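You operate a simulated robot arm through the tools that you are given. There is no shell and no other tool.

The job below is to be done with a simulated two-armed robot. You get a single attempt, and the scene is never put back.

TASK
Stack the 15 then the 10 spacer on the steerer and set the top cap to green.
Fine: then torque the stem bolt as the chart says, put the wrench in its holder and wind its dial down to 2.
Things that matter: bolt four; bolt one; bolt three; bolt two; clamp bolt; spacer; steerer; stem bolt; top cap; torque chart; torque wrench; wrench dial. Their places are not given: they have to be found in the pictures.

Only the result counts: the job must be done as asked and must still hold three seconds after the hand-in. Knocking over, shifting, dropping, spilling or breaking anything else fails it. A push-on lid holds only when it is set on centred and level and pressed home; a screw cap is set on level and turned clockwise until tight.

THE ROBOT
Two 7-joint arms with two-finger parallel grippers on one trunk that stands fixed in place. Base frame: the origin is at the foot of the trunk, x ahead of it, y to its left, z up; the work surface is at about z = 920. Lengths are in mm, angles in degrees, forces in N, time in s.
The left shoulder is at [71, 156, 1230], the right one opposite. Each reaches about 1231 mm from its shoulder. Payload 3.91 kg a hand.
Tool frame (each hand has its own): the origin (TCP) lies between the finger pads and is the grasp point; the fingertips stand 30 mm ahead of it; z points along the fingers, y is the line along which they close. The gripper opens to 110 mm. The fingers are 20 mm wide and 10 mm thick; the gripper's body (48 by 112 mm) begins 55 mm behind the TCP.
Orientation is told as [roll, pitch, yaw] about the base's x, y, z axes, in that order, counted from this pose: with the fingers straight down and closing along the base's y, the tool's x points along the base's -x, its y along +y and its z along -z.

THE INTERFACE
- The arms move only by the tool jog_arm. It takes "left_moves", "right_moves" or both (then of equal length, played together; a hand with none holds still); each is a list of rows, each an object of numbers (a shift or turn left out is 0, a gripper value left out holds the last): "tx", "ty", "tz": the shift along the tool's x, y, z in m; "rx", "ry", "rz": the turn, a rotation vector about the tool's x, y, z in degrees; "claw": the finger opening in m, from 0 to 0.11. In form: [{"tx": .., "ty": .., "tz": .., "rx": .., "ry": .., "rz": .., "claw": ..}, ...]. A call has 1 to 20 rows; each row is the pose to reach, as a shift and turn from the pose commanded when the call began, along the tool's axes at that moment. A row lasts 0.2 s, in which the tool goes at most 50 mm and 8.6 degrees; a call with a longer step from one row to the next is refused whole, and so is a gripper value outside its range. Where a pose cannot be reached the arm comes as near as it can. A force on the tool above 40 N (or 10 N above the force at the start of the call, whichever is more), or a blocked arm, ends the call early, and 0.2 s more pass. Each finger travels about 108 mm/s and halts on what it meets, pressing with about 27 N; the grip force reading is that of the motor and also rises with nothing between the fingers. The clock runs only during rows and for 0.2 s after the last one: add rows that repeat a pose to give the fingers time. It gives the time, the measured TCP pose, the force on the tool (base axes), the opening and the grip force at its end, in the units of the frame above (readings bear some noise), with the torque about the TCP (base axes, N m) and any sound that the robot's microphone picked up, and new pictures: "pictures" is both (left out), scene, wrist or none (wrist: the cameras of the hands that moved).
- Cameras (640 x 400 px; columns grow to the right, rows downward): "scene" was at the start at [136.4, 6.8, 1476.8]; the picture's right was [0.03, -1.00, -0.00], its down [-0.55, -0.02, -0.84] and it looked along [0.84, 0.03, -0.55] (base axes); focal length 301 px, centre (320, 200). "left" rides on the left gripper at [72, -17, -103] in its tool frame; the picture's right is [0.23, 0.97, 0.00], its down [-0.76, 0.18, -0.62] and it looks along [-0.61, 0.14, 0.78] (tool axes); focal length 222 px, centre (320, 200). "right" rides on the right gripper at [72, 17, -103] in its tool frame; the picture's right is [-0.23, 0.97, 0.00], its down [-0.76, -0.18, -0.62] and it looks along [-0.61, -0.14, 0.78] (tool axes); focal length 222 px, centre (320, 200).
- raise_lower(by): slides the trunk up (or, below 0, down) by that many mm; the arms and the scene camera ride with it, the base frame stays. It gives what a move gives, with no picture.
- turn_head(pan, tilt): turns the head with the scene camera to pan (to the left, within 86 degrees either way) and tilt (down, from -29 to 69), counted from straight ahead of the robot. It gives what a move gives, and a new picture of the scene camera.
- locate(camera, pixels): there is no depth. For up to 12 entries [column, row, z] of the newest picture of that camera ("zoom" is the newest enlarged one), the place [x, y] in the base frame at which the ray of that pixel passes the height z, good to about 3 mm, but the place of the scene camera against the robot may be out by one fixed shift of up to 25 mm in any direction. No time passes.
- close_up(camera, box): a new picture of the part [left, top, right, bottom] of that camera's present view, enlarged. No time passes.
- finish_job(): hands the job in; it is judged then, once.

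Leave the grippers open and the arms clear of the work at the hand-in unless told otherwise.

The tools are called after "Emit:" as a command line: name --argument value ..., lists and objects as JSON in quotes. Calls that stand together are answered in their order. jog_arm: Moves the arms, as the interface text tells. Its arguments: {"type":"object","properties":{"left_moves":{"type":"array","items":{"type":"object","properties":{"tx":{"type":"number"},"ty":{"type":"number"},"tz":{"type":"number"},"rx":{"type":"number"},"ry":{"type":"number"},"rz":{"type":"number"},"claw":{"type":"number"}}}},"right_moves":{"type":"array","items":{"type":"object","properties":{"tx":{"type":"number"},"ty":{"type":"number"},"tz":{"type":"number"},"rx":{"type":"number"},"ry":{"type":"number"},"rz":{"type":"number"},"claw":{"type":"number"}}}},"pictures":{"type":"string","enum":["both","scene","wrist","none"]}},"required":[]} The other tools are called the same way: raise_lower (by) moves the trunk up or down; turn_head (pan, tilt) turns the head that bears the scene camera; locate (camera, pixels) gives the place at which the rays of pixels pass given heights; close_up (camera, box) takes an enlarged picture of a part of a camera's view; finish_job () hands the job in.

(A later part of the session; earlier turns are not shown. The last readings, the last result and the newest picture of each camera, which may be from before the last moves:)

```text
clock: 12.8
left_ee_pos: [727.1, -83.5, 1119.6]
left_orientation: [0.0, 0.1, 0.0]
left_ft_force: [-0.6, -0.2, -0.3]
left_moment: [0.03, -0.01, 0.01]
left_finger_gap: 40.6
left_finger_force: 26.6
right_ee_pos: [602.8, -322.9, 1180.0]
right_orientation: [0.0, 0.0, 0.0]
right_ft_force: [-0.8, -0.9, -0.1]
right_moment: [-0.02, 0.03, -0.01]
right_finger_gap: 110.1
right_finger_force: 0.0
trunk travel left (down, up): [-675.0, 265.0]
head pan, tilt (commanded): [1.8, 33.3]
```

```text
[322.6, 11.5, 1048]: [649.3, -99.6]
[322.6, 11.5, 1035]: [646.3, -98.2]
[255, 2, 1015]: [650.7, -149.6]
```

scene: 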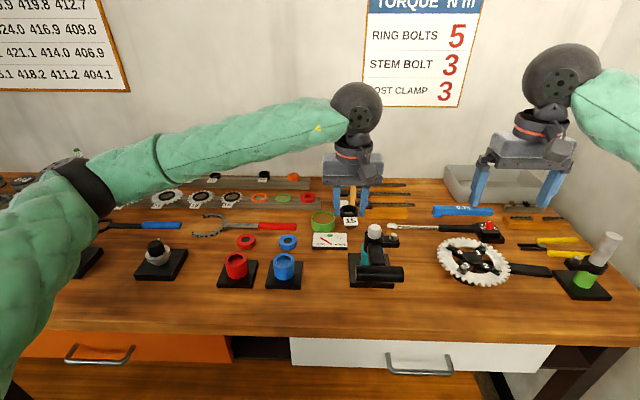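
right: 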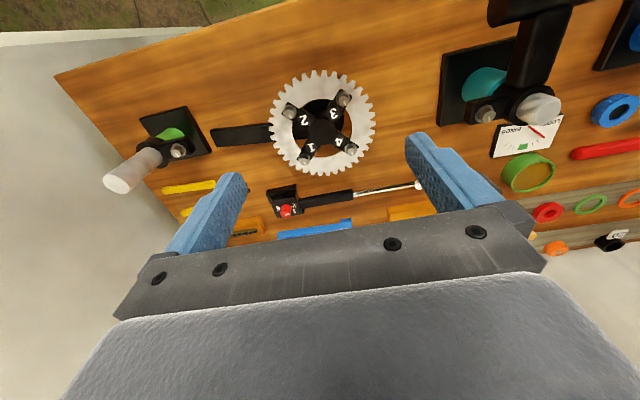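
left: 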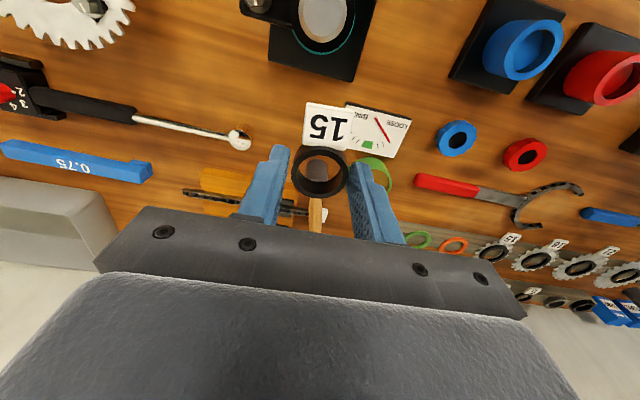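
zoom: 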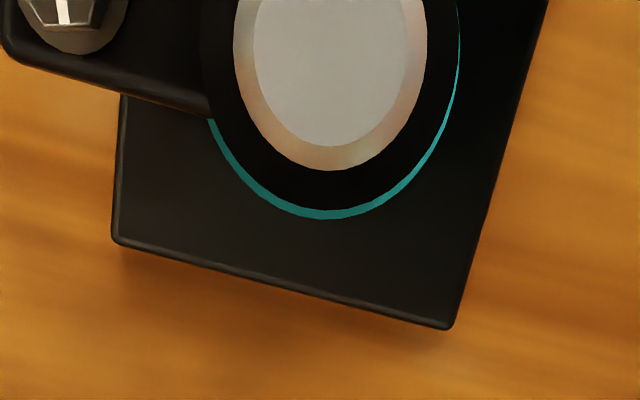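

Combining the nadir view with the oblique rays, the steerer axis is at (650, -100.4) with its top at z≈1057. I'll move the spacer over that point, staying high.

Emit:
jog_arm --left_moves '[{"tx": 0.04, "ty": -0.009}, {"tx": 0.077, "ty": -0.017}, {"tx": 0.077, "ty": -0.017}, {"tx": 0.077, "ty": -0.017}]' --pictures "both"

Emit:
close_up --camera "scene" --box '[330, 150, 430, 300]'

Emit:
close_up --camera "left" --box '[220, 90, 420, 230]'

```text
clock: 13.8
left_ee_pos: [648.1, -102.1, 1118.8]
left_orientation: [0.0, 0.1, 0.0]
left_ft_force: [-0.5, 0.2, 0.5]
left_moment: [0.03, 0.02, -0.02]
left_finger_gap: 40.9
left_finger_force: 26.8
right_ee_pos: [601.6, -321.3, 1179.4]
right_orientation: [0.0, 0.1, 0.0]
right_ft_force: [-0.7, -0.5, 0.1]
right_moment: [-0.03, -0.02, 0.05]
right_finger_gap: 110.1
right_finger_force: 0.0
trunk travel left (down, up): [-675.0, 265.0]
head pan, tilt (commanded): [1.8, 33.3]
```

scene: 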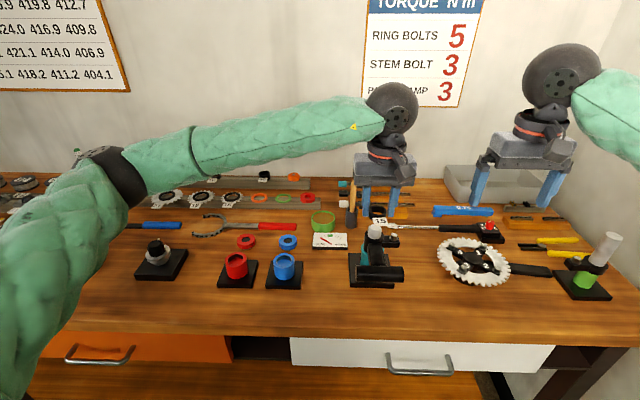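
left: 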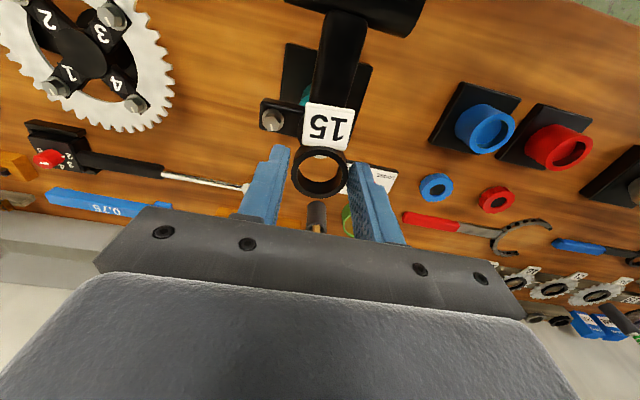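

```text
2.67 times, centred on (380, 225) of scene
```

zoom: 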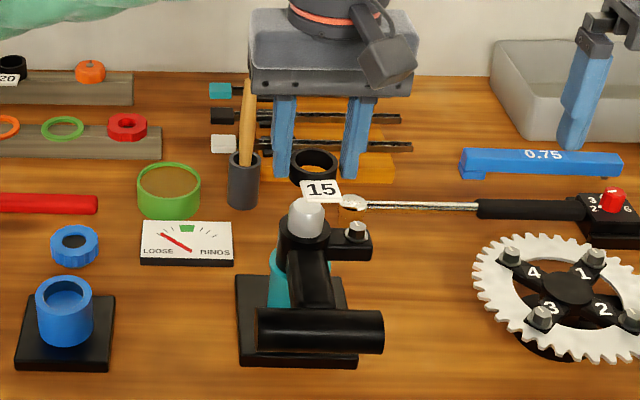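

```text
2.86 times, centred on (320, 160) of left
```

zoom: 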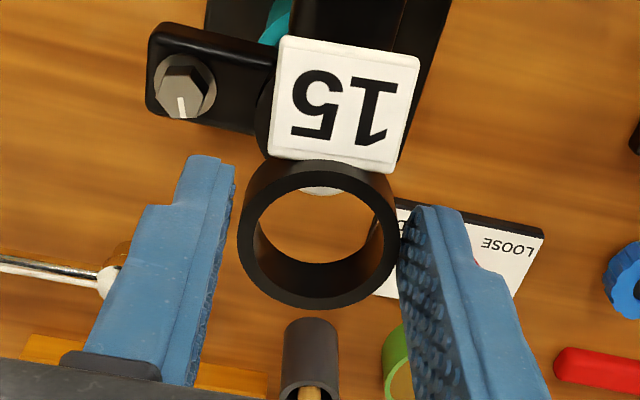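

I can see the steerer's far edge through the ring at zoom (320,192), so it's nearly aligned. I'll take a tighter scene close-up to check sideways alignment.

Emit:
close_up --camera "scene" --box '[350, 200, 400, 250]'

Emit:
close_up --camera "left" --box '[280, 135, 360, 205]'

```text
8.00 times, centred on (375, 225) of scene
```

zoom: 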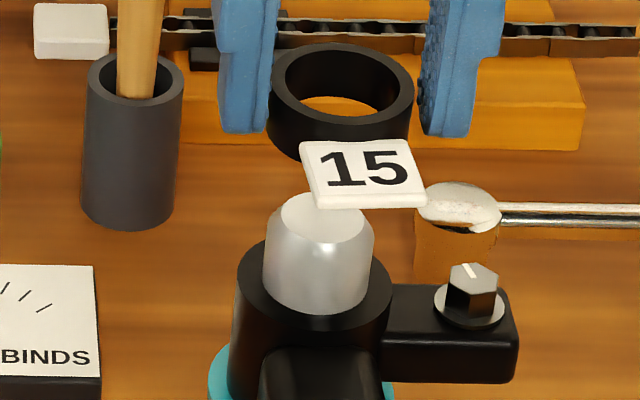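

```text
5.71 times, centred on (320, 170) of left
```

zoom: 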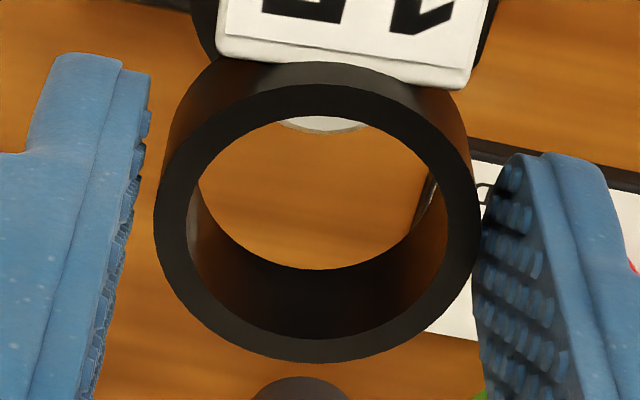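

The spacer needs about +2 mm in x and +1.5 mm in y. I'll correct and lower until the ring just slips past the steerer's chamfer, watching the force.

Emit:
jog_arm --left_moves '[{"tx": -0.002, "ty": 0.0015, "tz": 0.01}, {"tx": -0.002, "ty": 0.0015, "tz": 0.02}, {"tx": -0.002, "ty": 0.0015, "tz": 0.025}, {"tx": -0.002, "ty": 0.0015, "tz": 0.028}, {"tx": -0.002, "ty": 0.0015, "tz": 0.031}, {"tx": -0.002, "ty": 0.0015, "tz": 0.033}, {"tx": -0.002, "ty": 0.0015, "tz": 0.033}]' --pictures "both"

Emit:
close_up --camera "scene" --box '[350, 200, 400, 250]'

Emit:
close_up --camera "left" --box '[280, 135, 360, 205]'

```text
clock: 15.4
left_ee_pos: [650.4, -98.7, 1087.3]
left_orientation: [0.0, 0.0, 0.0]
left_ft_force: [-6.3, 2.0, 8.8]
left_moment: [0.11, 0.32, -0.03]
left_finger_gap: 40.2
left_finger_force: 27.1
right_ee_pos: [601.1, -322.3, 1181.2]
right_orientation: [-0.1, -0.1, -0.1]
right_ft_force: [0.2, 0.1, 0.8]
right_moment: [-0.02, -0.02, 0.01]
right_finger_gap: 110.0
right_finger_force: 0.1
trunk travel left (down, up): [-675.0, 265.0]
head pan, tilt (commanded): [1.8, 33.3]
```

scene: 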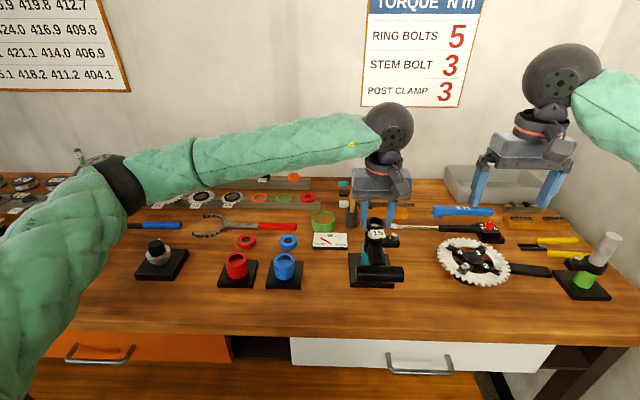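
left: 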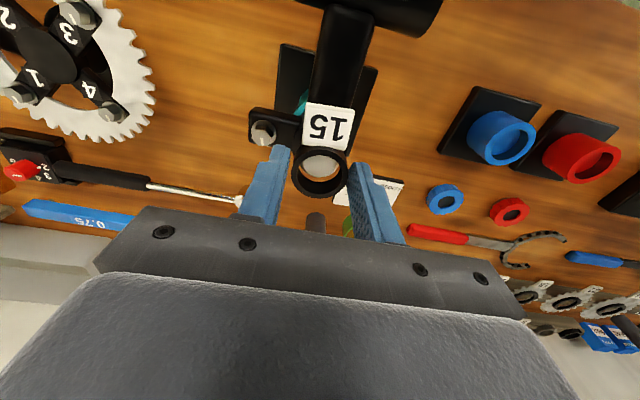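

```text
8.00 times, centred on (375, 225) of scene
```

zoom: 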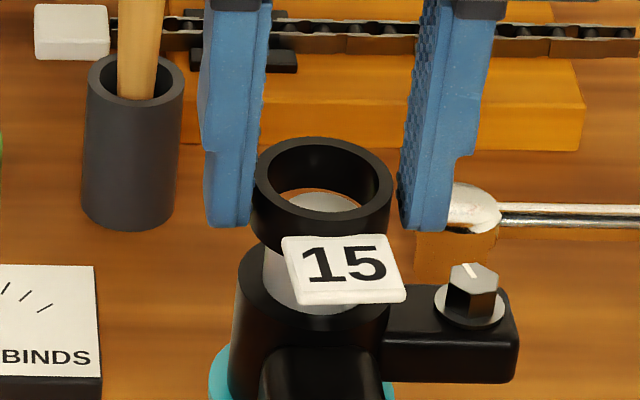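

```text
5.71 times, centred on (320, 170) of left
```

zoom: 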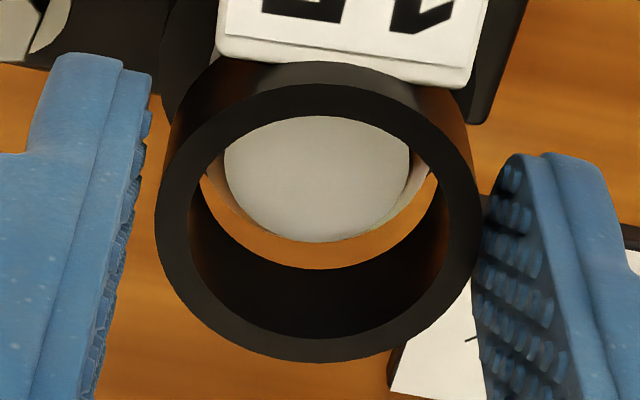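

There's contact on the chamfer: force -6 in x and +9 in z, and the wood crescent on the far side shows the ring is too far in +x. I'll shift back 2 mm, then lower gently.

Emit:
jog_arm --left_moves '[{"tx": 0.001, "ty": 0.0003, "tz": -0.001}, {"tx": 0.002, "ty": 0.0005, "tz": -0.001}, {"tx": 0.002, "ty": 0.0005, "tz": 0.001}, {"tx": 0.002, "ty": 0.0005, "tz": 0.003}, {"tx": 0.002, "ty": 0.0005, "tz": 0.003}]' --pictures "wrist"

Emit:
close_up --camera "left" --box '[280, 135, 360, 205]'

```text
clock: 16.6
left_ee_pos: [648.8, -100.0, 1083.1]
left_orientation: [0.1, 0.1, 0.0]
left_ft_force: [-3.9, -3.0, -1.2]
left_moment: [-0.06, 0.13, 0.0]
left_finger_gap: 40.6
left_finger_force: 27.0
right_ee_pos: [602.9, -322.5, 1179.6]
right_orientation: [-0.1, 0.1, 0.0]
right_ft_force: [0.0, 0.6, -0.3]
right_moment: [0.0, 0.04, -0.02]
right_finger_gap: 110.3
right_finger_force: 0.1
trunk travel left (down, up): [-675.0, 265.0]
head pan, tilt (commanded): [1.8, 33.3]
```

left: 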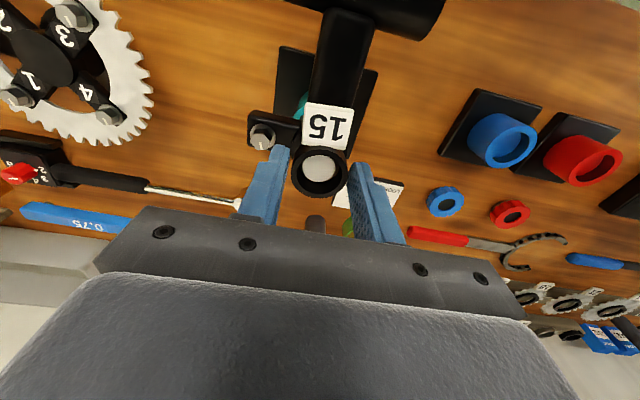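

```text
5.71 times, centred on (320, 170) of left
```

zoom: 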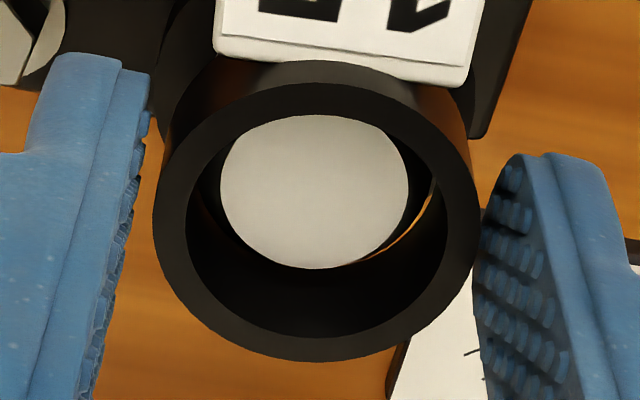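

The ring has slipped past the chamfer with no vertical force, only slight side contact. I'll ease -x and -y by 0.7 mm and keep lowering to the clamp top.

Emit:
jog_arm --left_moves '[{"tx": 0.0007, "ty": -0.0007, "tz": 0.002}, {"tx": 0.0007, "ty": -0.0007, "tz": 0.004}, {"tx": 0.0007, "ty": -0.0007, "tz": 0.006}, {"tx": 0.0007, "ty": -0.0007, "tz": 0.008}, {"tx": 0.0007, "ty": -0.0007, "tz": 0.008}]' --pictures "both"

Emit:
close_up --camera "left" --box '[280, 135, 360, 205]'

Emit:
close_up --camera "scene" --box '[350, 200, 400, 250]'

```text
clock: 17.8
left_ee_pos: [648.7, -99.8, 1074.4]
left_orientation: [0.1, 0.0, 0.1]
left_ft_force: [-0.7, 0.3, 0.1]
left_moment: [0.0, 0.06, -0.01]
left_finger_gap: 40.7
left_finger_force: 26.8
right_ee_pos: [603.1, -321.7, 1179.5]
right_orientation: [0.1, 0.0, 0.0]
right_ft_force: [-0.1, -0.3, 0.5]
right_moment: [-0.01, -0.02, 0.04]
right_finger_gap: 110.1
right_finger_force: 0.0
trunk travel left (down, up): [-675.0, 265.0]
head pan, tilt (commanded): [1.8, 33.3]
```

scene: 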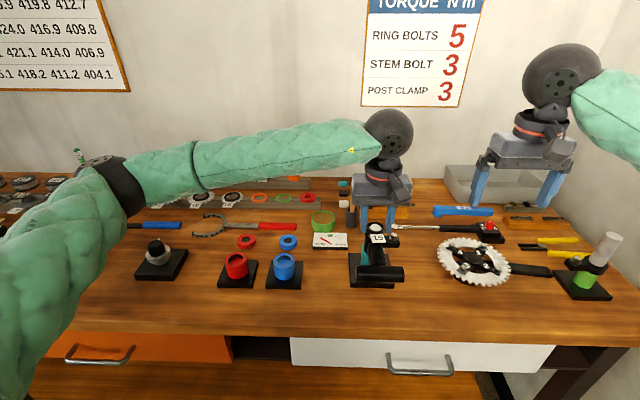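
left: 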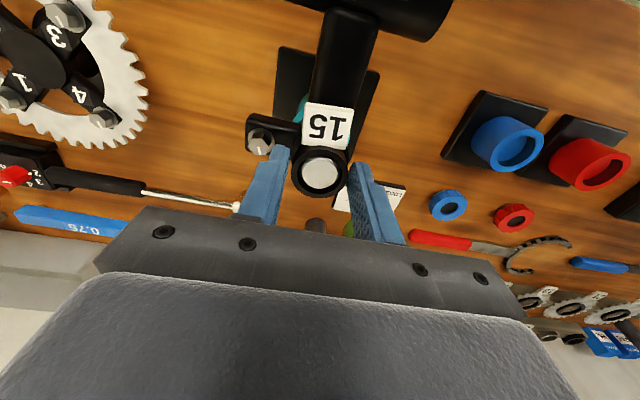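

```text
5.71 times, centred on (320, 170) of left
```

zoom: 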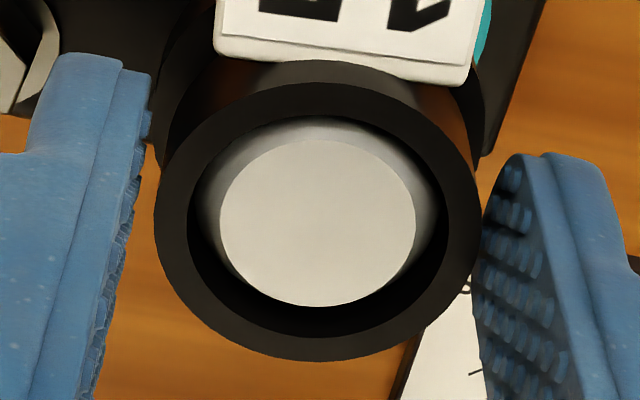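

```text
8.00 times, centred on (375, 225) of scene
```

zoom: 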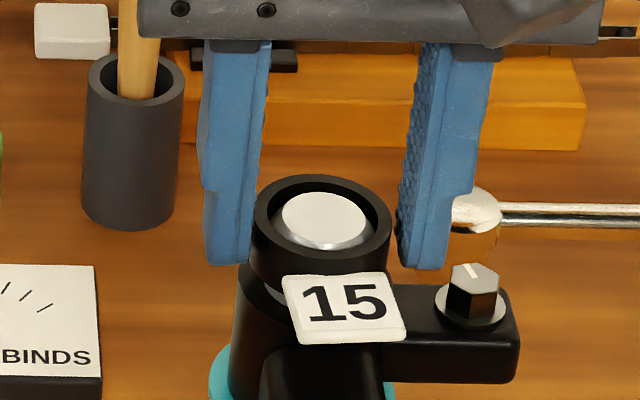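

Alignment is good with zero force at TCP (648.7,-99.8). I'll continue down in small steps until the ring touches the clamp.

Emit:
jog_arm --left_moves '[{"tz": 0.002}, {"tz": 0.004}, {"tz": 0.006}, {"tz": 0.008}, {"tz": 0.008}]' --pictures "none"

Emit:
close_up --camera "scene" --box '[350, 200, 400, 250]'

```text
clock: 19.0
left_ee_pos: [647.2, -100.4, 1068.1]
left_orientation: [0.0, 0.1, 0.0]
left_ft_force: [0.6, -6.3, 7.2]
left_moment: [-0.18, -0.05, -0.02]
left_finger_gap: 40.3
left_finger_force: 26.9
right_ee_pos: [602.7, -322.5, 1180.5]
right_orientation: [0.0, 0.0, 0.1]
right_ft_force: [-0.2, 0.6, -0.3]
right_moment: [0.0, -0.01, 0.0]
right_finger_gap: 110.0
right_finger_force: 0.1
trunk travel left (down, up): [-675.0, 265.0]
head pan, tilt (commanded): [1.8, 33.3]
```

```text
8.00 times, centred on (375, 225) of scene
```

zoom: 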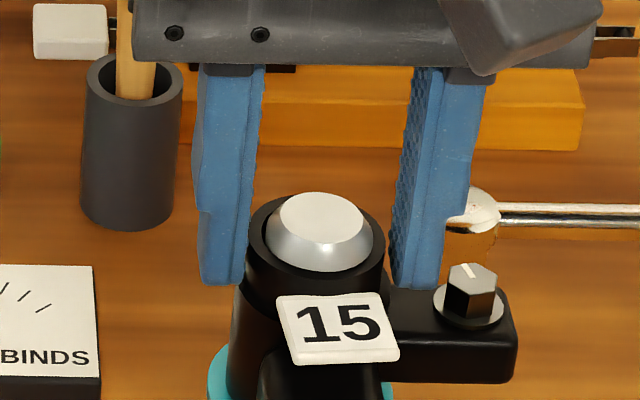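

There's contact at z≈1068 (7 N up), and about 6 mm of steerer shows above the ring, so the 15 spacer appears seated. I'll open slightly to release and check.

Emit:
jog_arm --left_moves '[{"tz": 0, "claw": 0.045}, {"tz": 0, "claw": 0.05}, {"tz": 0, "claw": 0.052}, {"tz": 0, "claw": 0.052}]' --pictures "wrist"

Emit:
close_up --camera "scene" --box '[350, 200, 400, 250]'

Emit:
close_up --camera "left" --box '[240, 90, 400, 210]'

```text
clock: 20.0
left_ee_pos: [647.2, -99.9, 1067.3]
left_orientation: [0.0, 0.1, 0.1]
left_ft_force: [0.0, 0.3, -0.3]
left_moment: [0.0, 0.02, 0.01]
left_finger_gap: 51.7
left_finger_force: 0.1
right_ee_pos: [601.3, -321.5, 1180.6]
right_orientation: [0.0, -0.1, -0.1]
right_ft_force: [0.2, -0.8, 0.3]
right_moment: [-0.02, 0.02, -0.04]
right_finger_gap: 109.9
right_finger_force: 0.1
trunk travel left (down, up): [-675.0, 265.0]
head pan, tilt (commanded): [1.8, 33.3]
```

left: 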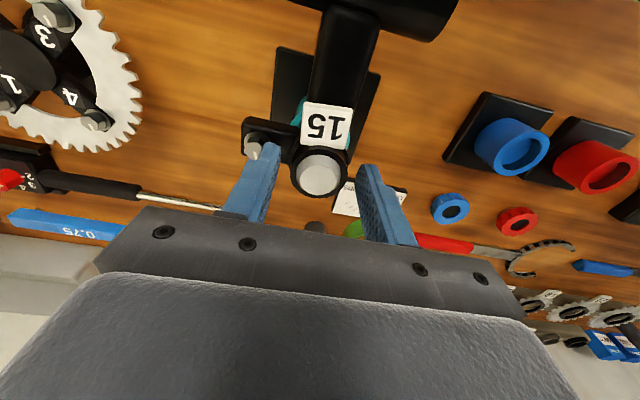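

```text
8.00 times, centred on (375, 225) of scene
```

zoom: 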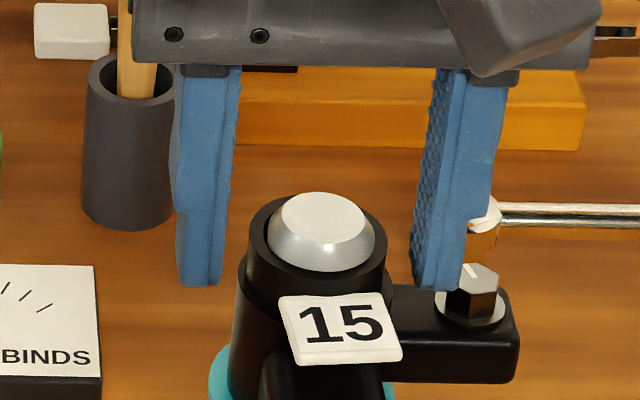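

```text
3.33 times, centred on (320, 150) of left
```

zoom: 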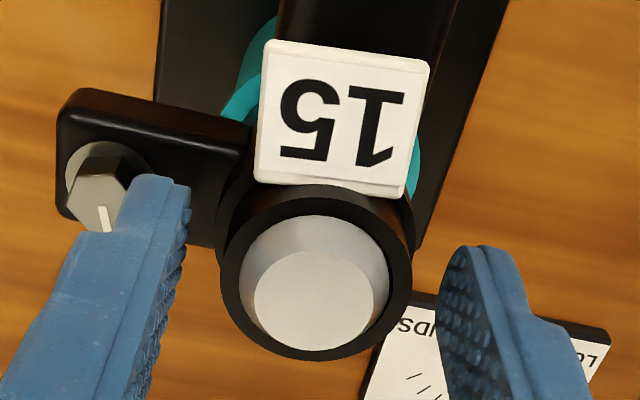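

The 15 spacer is released and seated on the clamp. I'll lift clear and travel back to the 10 spacer near (1030,390).

Emit:
jog_arm --left_moves '[{"tz": -0.02}, {"tz": -0.05}, {"tz": -0.07}, {"tx": -0.03, "ty": 0.035, "tz": -0.07}, {"tx": -0.06, "ty": 0.07, "tz": -0.07}, {"tx": -0.09, "ty": 0.105, "tz": -0.07}, {"tx": -0.12, "ty": 0.14, "tz": -0.07}, {"tx": -0.15, "ty": 0.175, "tz": -0.07, "claw": 0.07}, {"tx": -0.18, "ty": 0.212, "tz": -0.07}, {"tx": -0.21, "ty": 0.25, "tz": -0.07}, {"tx": -0.24, "ty": 0.288, "tz": -0.07}, {"tx": -0.27, "ty": 0.326, "tz": -0.07}, {"tx": -0.3, "ty": 0.364, "tz": -0.07}, {"tx": -0.33, "ty": 0.402, "tz": -0.07}, {"tx": -0.357, "ty": 0.44, "tz": -0.07}, {"tx": -0.383, "ty": 0.478, "tz": -0.07}, {"tx": -0.383, "ty": 0.489, "tz": -0.07}, {"tx": -0.383, "ty": 0.489, "tz": -0.04}, {"tx": -0.383, "ty": 0.489, "tz": -0.01}, {"tx": -0.383, "ty": 0.489, "tz": 0.035}]' --pictures "wrist"

Emit:
close_up --camera "left" --box '[240, 80, 400, 200]'

Emit:
close_up --camera "scene" --box '[350, 200, 400, 250]'

```text
clock: 24.2
left_ee_pos: [1033.3, 392.3, 1031.2]
left_orientation: [0.0, 0.1, 0.1]
left_ft_force: [0.5, 0.1, -0.6]
left_moment: [-0.05, -0.02, 0.01]
left_finger_gap: 70.0
left_finger_force: 0.1
right_ee_pos: [603.8, -321.4, 1179.1]
right_orientation: [0.0, 0.1, 0.0]
right_ft_force: [0.3, 0.3, -1.5]
right_moment: [0.01, 0.03, -0.01]
right_finger_gap: 110.2
right_finger_force: 0.1
trunk travel left (down, up): [-675.0, 265.0]
head pan, tilt (commanded): [1.8, 33.3]
```

left: 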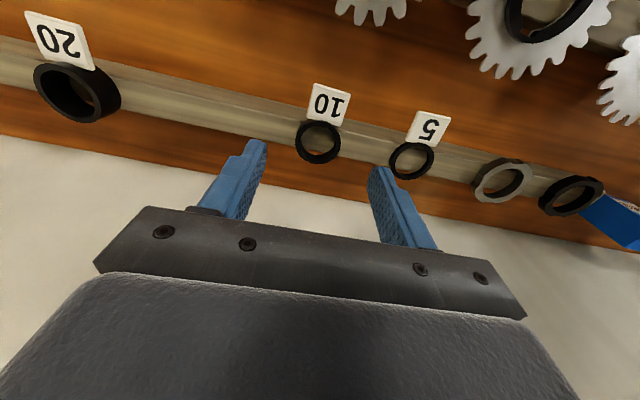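

```text
3.33 times, centred on (320, 140) of left
```

zoom: 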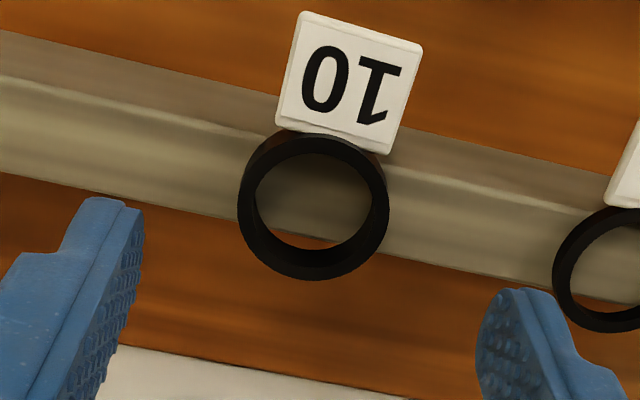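

```text
8.00 times, centred on (375, 225) of scene
```

zoom: 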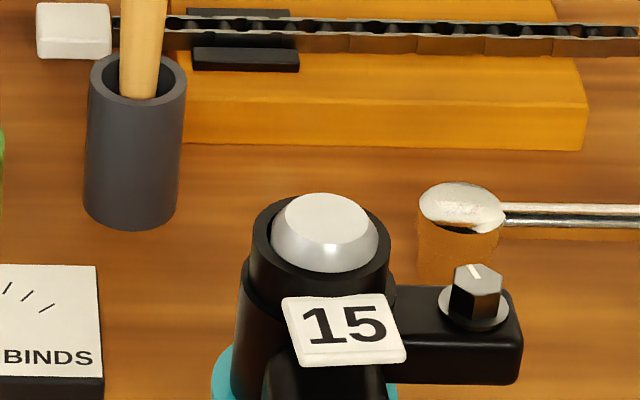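

The 10 ring is centred at about (318,142), roughly 1.7 mm to -y of the tool axis. I'll correct, lower to z≈988, look, and close.

Emit:
jog_arm --left_moves '[{"ty": -0.0017, "tz": 0.02}, {"ty": -0.0017, "tz": 0.043}, {"ty": -0.0017, "tz": 0.043}, {"ty": -0.0017, "tz": 0.043}]' --pictures "wrist"

Emit:
close_up --camera "left" --box '[220, 110, 420, 230]'

Emit:
close_up --camera "scene" --box '[170, 130, 260, 200]'

```text
clock: 25.2
left_ee_pos: [1031.5, 389.4, 989.3]
left_orientation: [0.0, 0.1, 0.2]
left_ft_force: [0.1, -0.7, 0.5]
left_moment: [-0.03, 0.01, 0.03]
left_finger_gap: 70.1
left_finger_force: 0.0
right_ee_pos: [603.5, -320.5, 1180.8]
right_orientation: [0.0, 0.1, 0.0]
right_ft_force: [-0.5, -0.5, -0.1]
right_moment: [-0.01, 0.04, 0.03]
right_finger_gap: 109.8
right_finger_force: 0.1
trunk travel left (down, up): [-675.0, 265.0]
head pan, tilt (commanded): [1.8, 33.3]
```

left: 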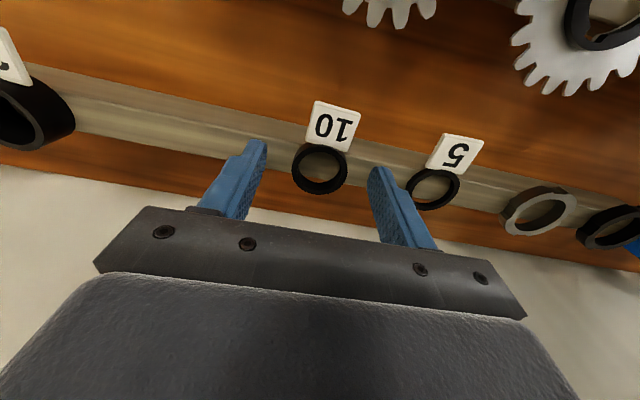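

```text
3.20 times, centred on (320, 170) of left
```

zoom: 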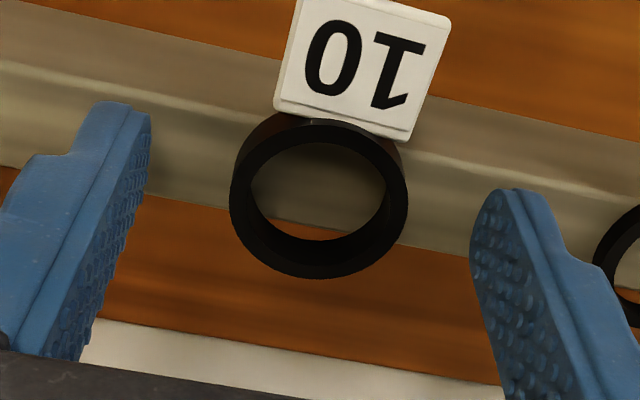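

```text
5.71 times, centred on (215, 165) of scene
```

zoom: 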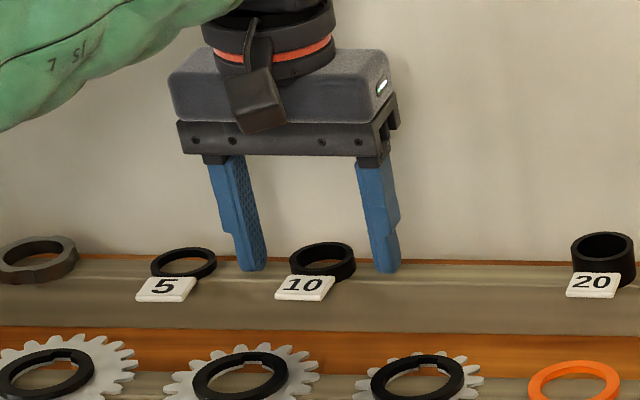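

The fingers straddle the 10 ring properly. I'll lower 1.5 mm and close.

Emit:
jog_arm --left_moves '[{"tx": -0.0007, "tz": 0.0015, "claw": 0.06}, {"tx": -0.0007, "tz": 0.0015, "claw": 0.048}, {"tx": -0.0007, "tz": 0.0015, "claw": 0.04}, {"tx": -0.0007, "tz": 0.0015, "claw": 0.03}, {"tx": -0.0007, "tz": 0.0015, "claw": 0.03}, {"tx": -0.0007, "tz": 0.0015, "claw": 0.03}]' --pictures "wrist"

Emit:
close_up --camera "left" --box '[220, 110, 420, 230]'

```text
clock: 26.6
left_ee_pos: [1032.5, 389.6, 987.4]
left_orientation: [0.0, -0.1, 0.1]
left_ft_force: [0.4, 0.0, 0.3]
left_moment: [0.01, 0.02, 0.0]
left_finger_gap: 39.9
left_finger_force: 26.7
right_ee_pos: [600.5, -322.8, 1181.3]
right_orientation: [-0.1, 0.0, 0.0]
right_ft_force: [-1.0, 0.2, 0.0]
right_moment: [-0.03, -0.03, 0.04]
right_finger_gap: 110.0
right_finger_force: 0.0
trunk travel left (down, up): [-675.0, 265.0]
head pan, tilt (commanded): [1.8, 33.3]
```

left: 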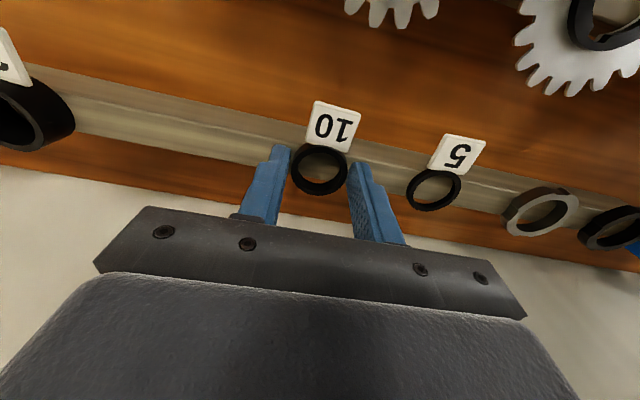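

```text
3.20 times, centred on (320, 170) of left
```

zoom: 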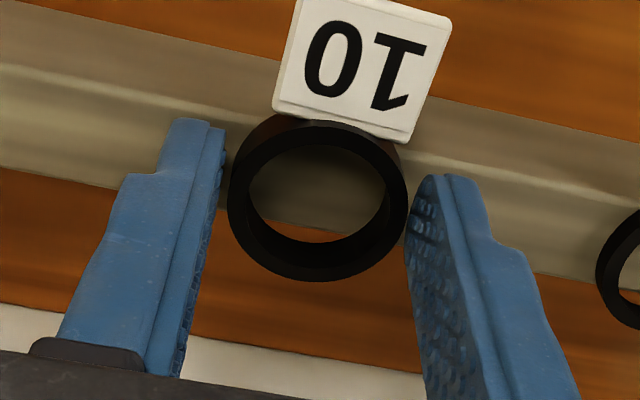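

The 10 spacer is gripped (gap 39.9). I'll lift and carry it to above the steerer at (648.5,-100), staying high.

Emit:
jog_arm --left_moves '[{"tz": -0.02}, {"tz": -0.05}, {"tz": -0.09}, {"tz": -0.13}, {"tx": 0.03, "ty": -0.038, "tz": -0.13}, {"tx": 0.06, "ty": -0.076, "tz": -0.13}, {"tx": 0.09, "ty": -0.114, "tz": -0.13}, {"tx": 0.12, "ty": -0.152, "tz": -0.13}, {"tx": 0.15, "ty": -0.19, "tz": -0.13}, {"tx": 0.18, "ty": -0.228, "tz": -0.13}, {"tx": 0.21, "ty": -0.266, "tz": -0.13}, {"tx": 0.24, "ty": -0.304, "tz": -0.13}, {"tx": 0.27, "ty": -0.342, "tz": -0.13}, {"tx": 0.3, "ty": -0.38, "tz": -0.13}, {"tx": 0.33, "ty": -0.418, "tz": -0.13}, {"tx": 0.36, "ty": -0.456, "tz": -0.13}, {"tx": 0.384, "ty": -0.4896, "tz": -0.13}, {"tx": 0.384, "ty": -0.4896, "tz": -0.13}, {"tx": 0.384, "ty": -0.4896, "tz": -0.13}]' --pictures "both"

Emit:
close_up --camera "scene" --box '[350, 190, 400, 250]'

Emit:
close_up --camera "left" --box '[280, 135, 360, 205]'

```text
clock: 30.6
left_ee_pos: [645.5, -102.9, 1119.1]
left_orientation: [-0.1, 0.0, 0.0]
left_ft_force: [0.9, 0.1, 0.2]
left_moment: [-0.01, 0.01, -0.01]
left_finger_gap: 39.7
left_finger_force: 27.2
right_ee_pos: [602.7, -323.4, 1181.1]
right_orientation: [0.1, 0.0, -0.1]
right_ft_force: [-0.1, 0.1, -0.8]
right_moment: [0.02, -0.02, 0.01]
right_finger_gap: 110.3
right_finger_force: 0.1
trunk travel left (down, up): [-675.0, 265.0]
head pan, tilt (commanded): [1.8, 33.3]
```

scene: 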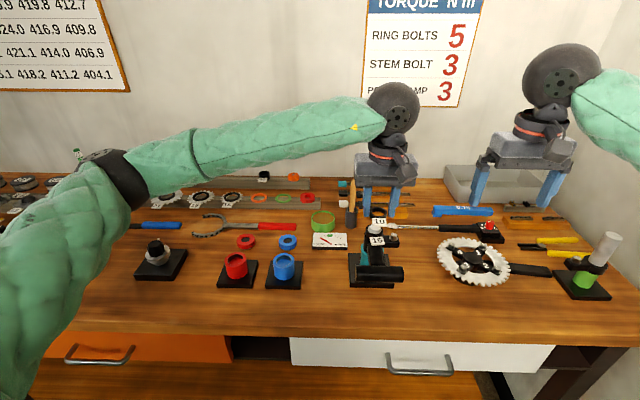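
left: 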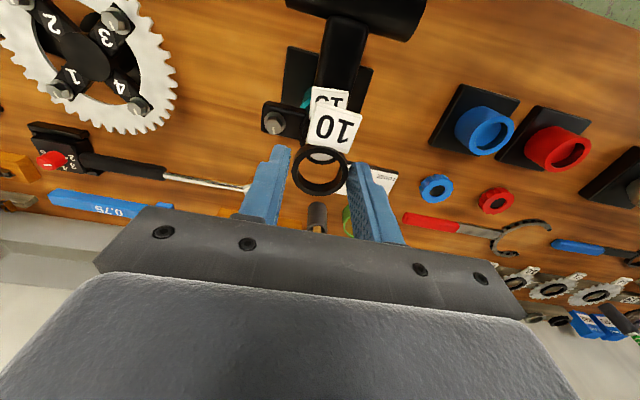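

```text
6.67 times, centred on (375, 220) of scene
```

zoom: 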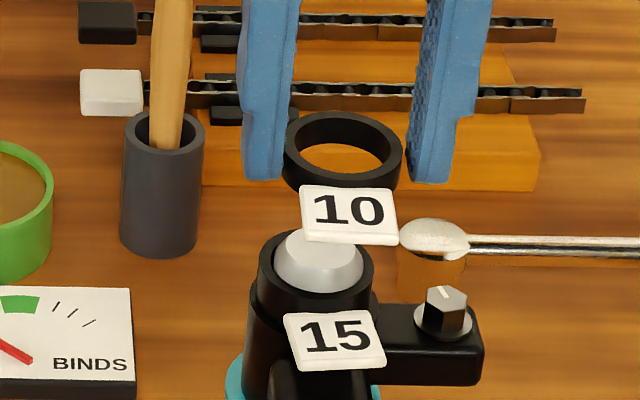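

```text
5.71 times, centred on (320, 170) of left
```

zoom: 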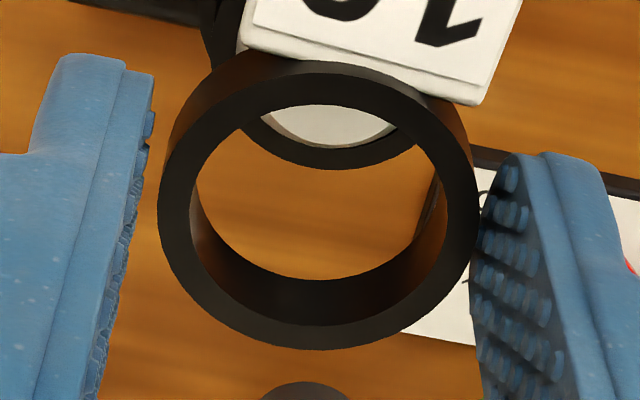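

It's at (645.5,-102.9), and the steerer appears about 2 mm to +y in the ring. I'll correct to (648.2,-100.2) and lower to just above the steerer top to check.

Emit:
jog_arm --left_moves '[{"tx": -0.0027, "ty": 0.0026, "tz": 0.01}, {"tx": -0.0027, "ty": 0.0026, "tz": 0.02}, {"tx": -0.0027, "ty": 0.0026, "tz": 0.025}, {"tx": -0.0027, "ty": 0.0026, "tz": 0.025}, {"tx": -0.0027, "ty": 0.0026, "tz": 0.025}]' --pictures "wrist"

Emit:
close_up --camera "left" --box '[280, 135, 360, 205]'

Emit:
close_up --camera "scene" --box '[350, 190, 400, 250]'

```text
clock: 31.8
left_ee_pos: [649.4, -98.9, 1093.1]
left_orientation: [0.1, 0.0, 0.2]
left_ft_force: [0.7, 0.3, 0.0]
left_moment: [-0.03, 0.03, 0.0]
left_finger_gap: 39.7
left_finger_force: 27.4
right_ee_pos: [602.2, -321.9, 1178.5]
right_orientation: [0.0, 0.0, 0.1]
right_ft_force: [-0.3, 0.5, 0.2]
right_moment: [-0.03, -0.01, -0.02]
right_finger_gap: 110.0
right_finger_force: 0.0
trunk travel left (down, up): [-675.0, 265.0]
head pan, tilt (commanded): [1.8, 33.3]
```

left: 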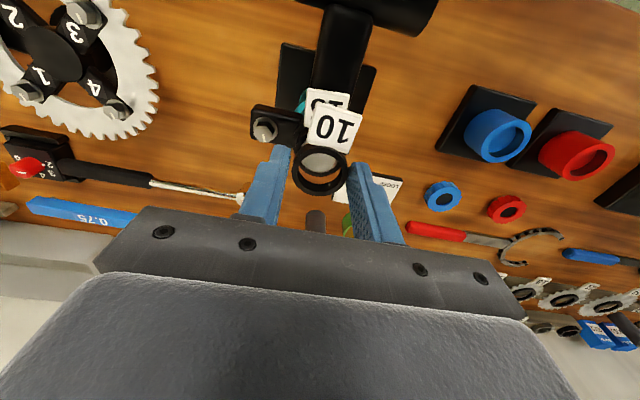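

```text
5.71 times, centred on (320, 170) of left
```

zoom: 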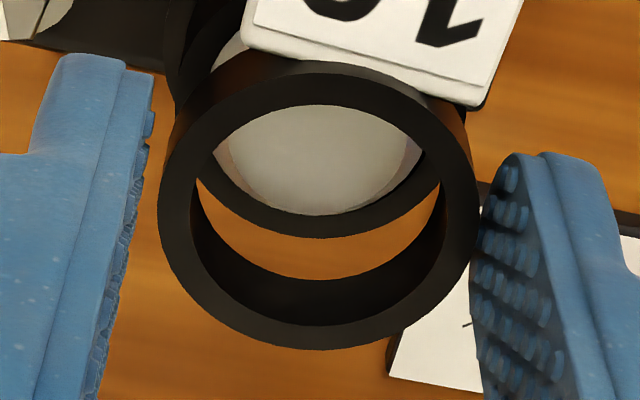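

```text
6.67 times, centred on (375, 220) of scene
```

zoom: 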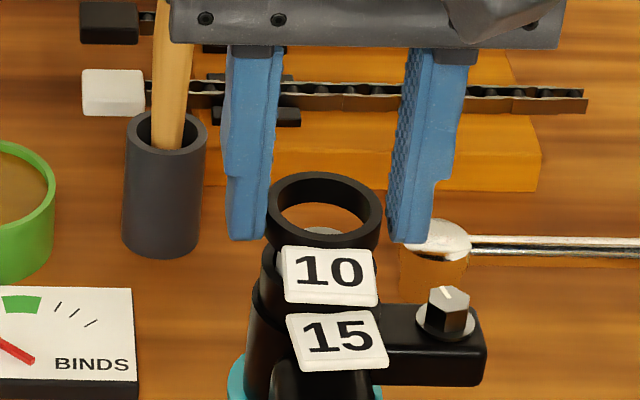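

Alignment looks right in both views. I'll ease -x by 0.7 mm and lower over the chamfer, watching the force.

Emit:
jog_arm --left_moves '[{"tx": 0.0007, "tz": 0.002}, {"tx": 0.0007, "tz": 0.004}, {"tx": 0.0007, "tz": 0.006}, {"tx": 0.0007, "tz": 0.008}, {"tx": 0.0007, "tz": 0.01}, {"tx": 0.0007, "tz": 0.01}]' --pictures "wrist"

Emit:
close_up --camera "left" --box '[280, 135, 360, 205]'

```text
clock: 33.2
left_ee_pos: [649.1, -100.9, 1084.3]
left_orientation: [0.0, 0.0, 0.0]
left_ft_force: [-3.5, -2.7, 5.5]
left_moment: [-0.15, 0.17, 0.03]
left_finger_gap: 39.6
left_finger_force: 27.0
right_ee_pos: [602.2, -321.9, 1181.1]
right_orientation: [-0.1, 0.0, -0.1]
right_ft_force: [0.3, 0.2, 1.2]
right_moment: [-0.04, 0.04, 0.02]
right_finger_gap: 110.0
right_finger_force: 0.1
trunk travel left (down, up): [-675.0, 265.0]
head pan, tilt (commanded): [1.8, 33.3]
```

left: 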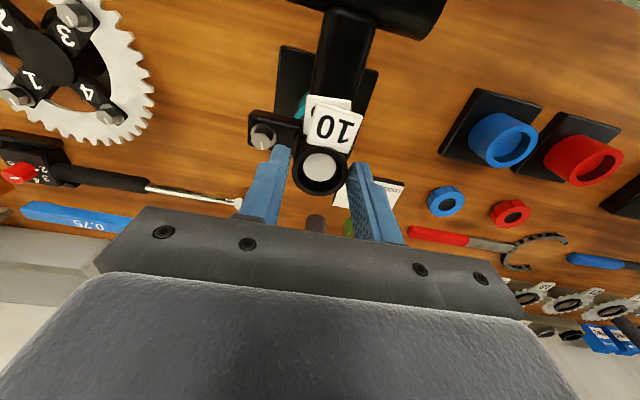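

```text
5.71 times, centred on (320, 170) of left
```

zoom: 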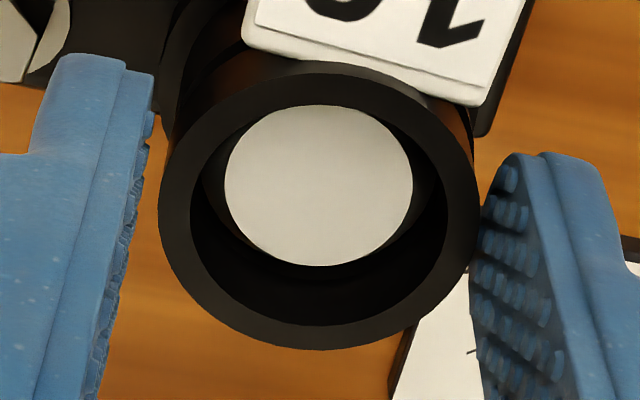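

The force says -x and -y again, so I'll shift 1 mm and 0.6 mm and lower the remaining few mm onto the 15.

Emit:
jog_arm --left_moves '[{"tx": 0.0005, "ty": -0.0003, "tz": -0.001}, {"tx": 0.001, "ty": -0.0006, "tz": -0.001}, {"tx": 0.001, "ty": -0.0006, "tz": 0.001}, {"tx": 0.001, "ty": -0.0006, "tz": 0.0025}, {"tx": 0.001, "ty": -0.0006, "tz": 0.0025}]' --pictures "wrist"

Emit:
close_up --camera "left" --box '[280, 135, 360, 205]'

Emit:
close_up --camera "scene" --box '[350, 190, 400, 250]'

```text
clock: 34.4
left_ee_pos: [648.2, -101.2, 1082.2]
left_orientation: [-0.1, -0.1, 0.0]
left_ft_force: [-3.6, -1.3, 9.2]
left_moment: [-0.03, 0.15, 0.03]
left_finger_gap: 39.4
left_finger_force: 26.7
right_ee_pos: [601.8, -321.7, 1179.8]
right_orientation: [0.0, 0.0, 0.0]
right_ft_force: [0.3, -1.0, 0.1]
right_moment: [0.03, 0.01, 0.0]
right_finger_gap: 109.9
right_finger_force: 0.1
trunk travel left (down, up): [-675.0, 265.0]
head pan, tilt (commanded): [1.8, 33.3]
```

left: 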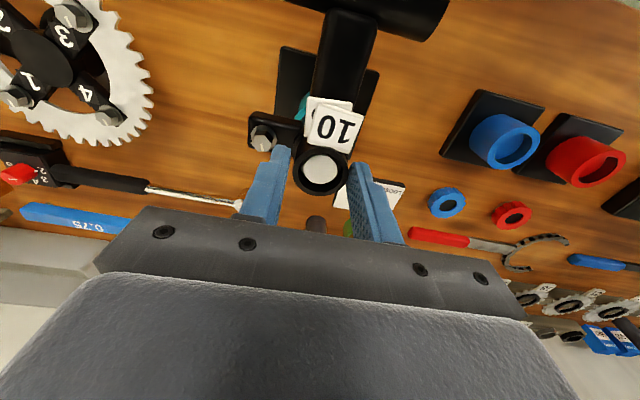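

```text
5.71 times, centred on (320, 170) of left
```

zoom: 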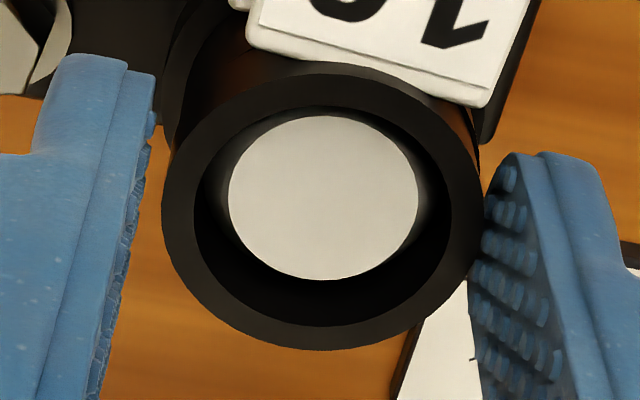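

```text
6.67 times, centred on (375, 220) of scene
```

zoom: 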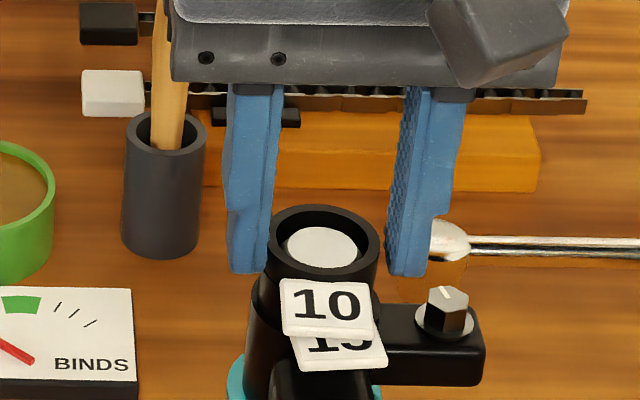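

The 10 spacer is around the steerer and down on the 15 (z=1082, 9 N). I'll open to release and look.

Emit:
jog_arm --left_moves '[{"tz": 0, "claw": 0.045}, {"tz": 0, "claw": 0.05}, {"tz": 0, "claw": 0.052}, {"tz": 0, "claw": 0.052}]' --pictures "wrist"

Emit:
close_up --camera "scene" --box '[350, 190, 400, 250]'

Emit:
close_up --camera "left" --box '[240, 90, 400, 210]'

```text
clock: 35.4
left_ee_pos: [649.3, -100.5, 1080.2]
left_orientation: [0.0, 0.0, 0.1]
left_ft_force: [-0.3, -0.5, 0.5]
left_moment: [-0.01, -0.02, -0.03]
left_finger_gap: 51.8
left_finger_force: 0.0
right_ee_pos: [603.5, -323.2, 1180.8]
right_orientation: [0.0, 0.0, 0.0]
right_ft_force: [0.6, 0.3, -0.1]
right_moment: [-0.01, -0.01, -0.01]
right_finger_gap: 110.1
right_finger_force: 0.0
trunk travel left (down, up): [-675.0, 265.0]
head pan, tilt (commanded): [1.8, 33.3]
```

left: 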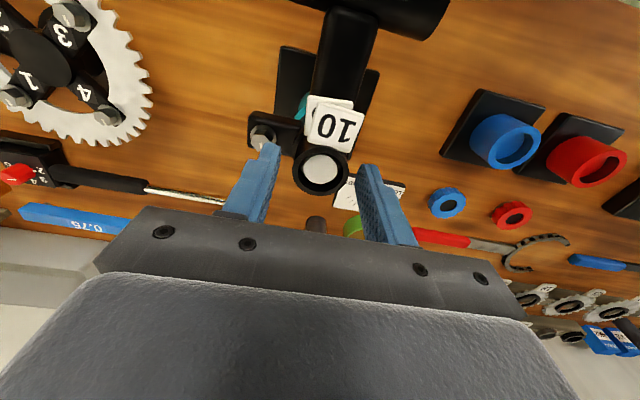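

```text
6.67 times, centred on (375, 220) of scene
```

zoom: 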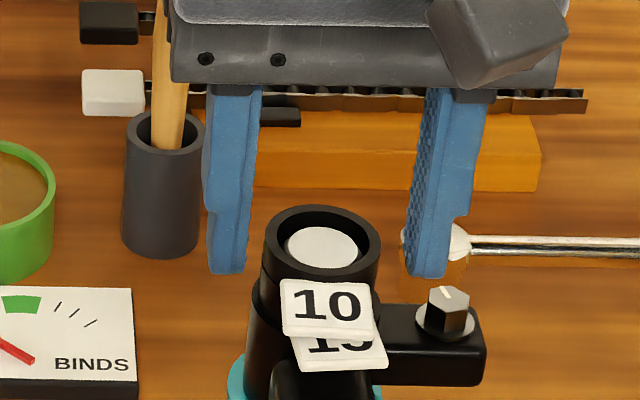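

```text
3.33 times, centred on (320, 150) of left
```

zoom: 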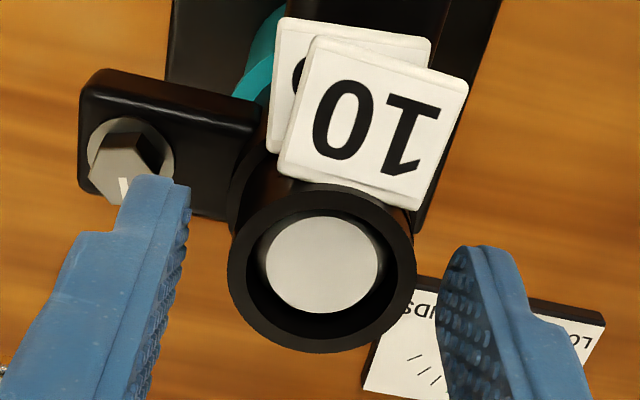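

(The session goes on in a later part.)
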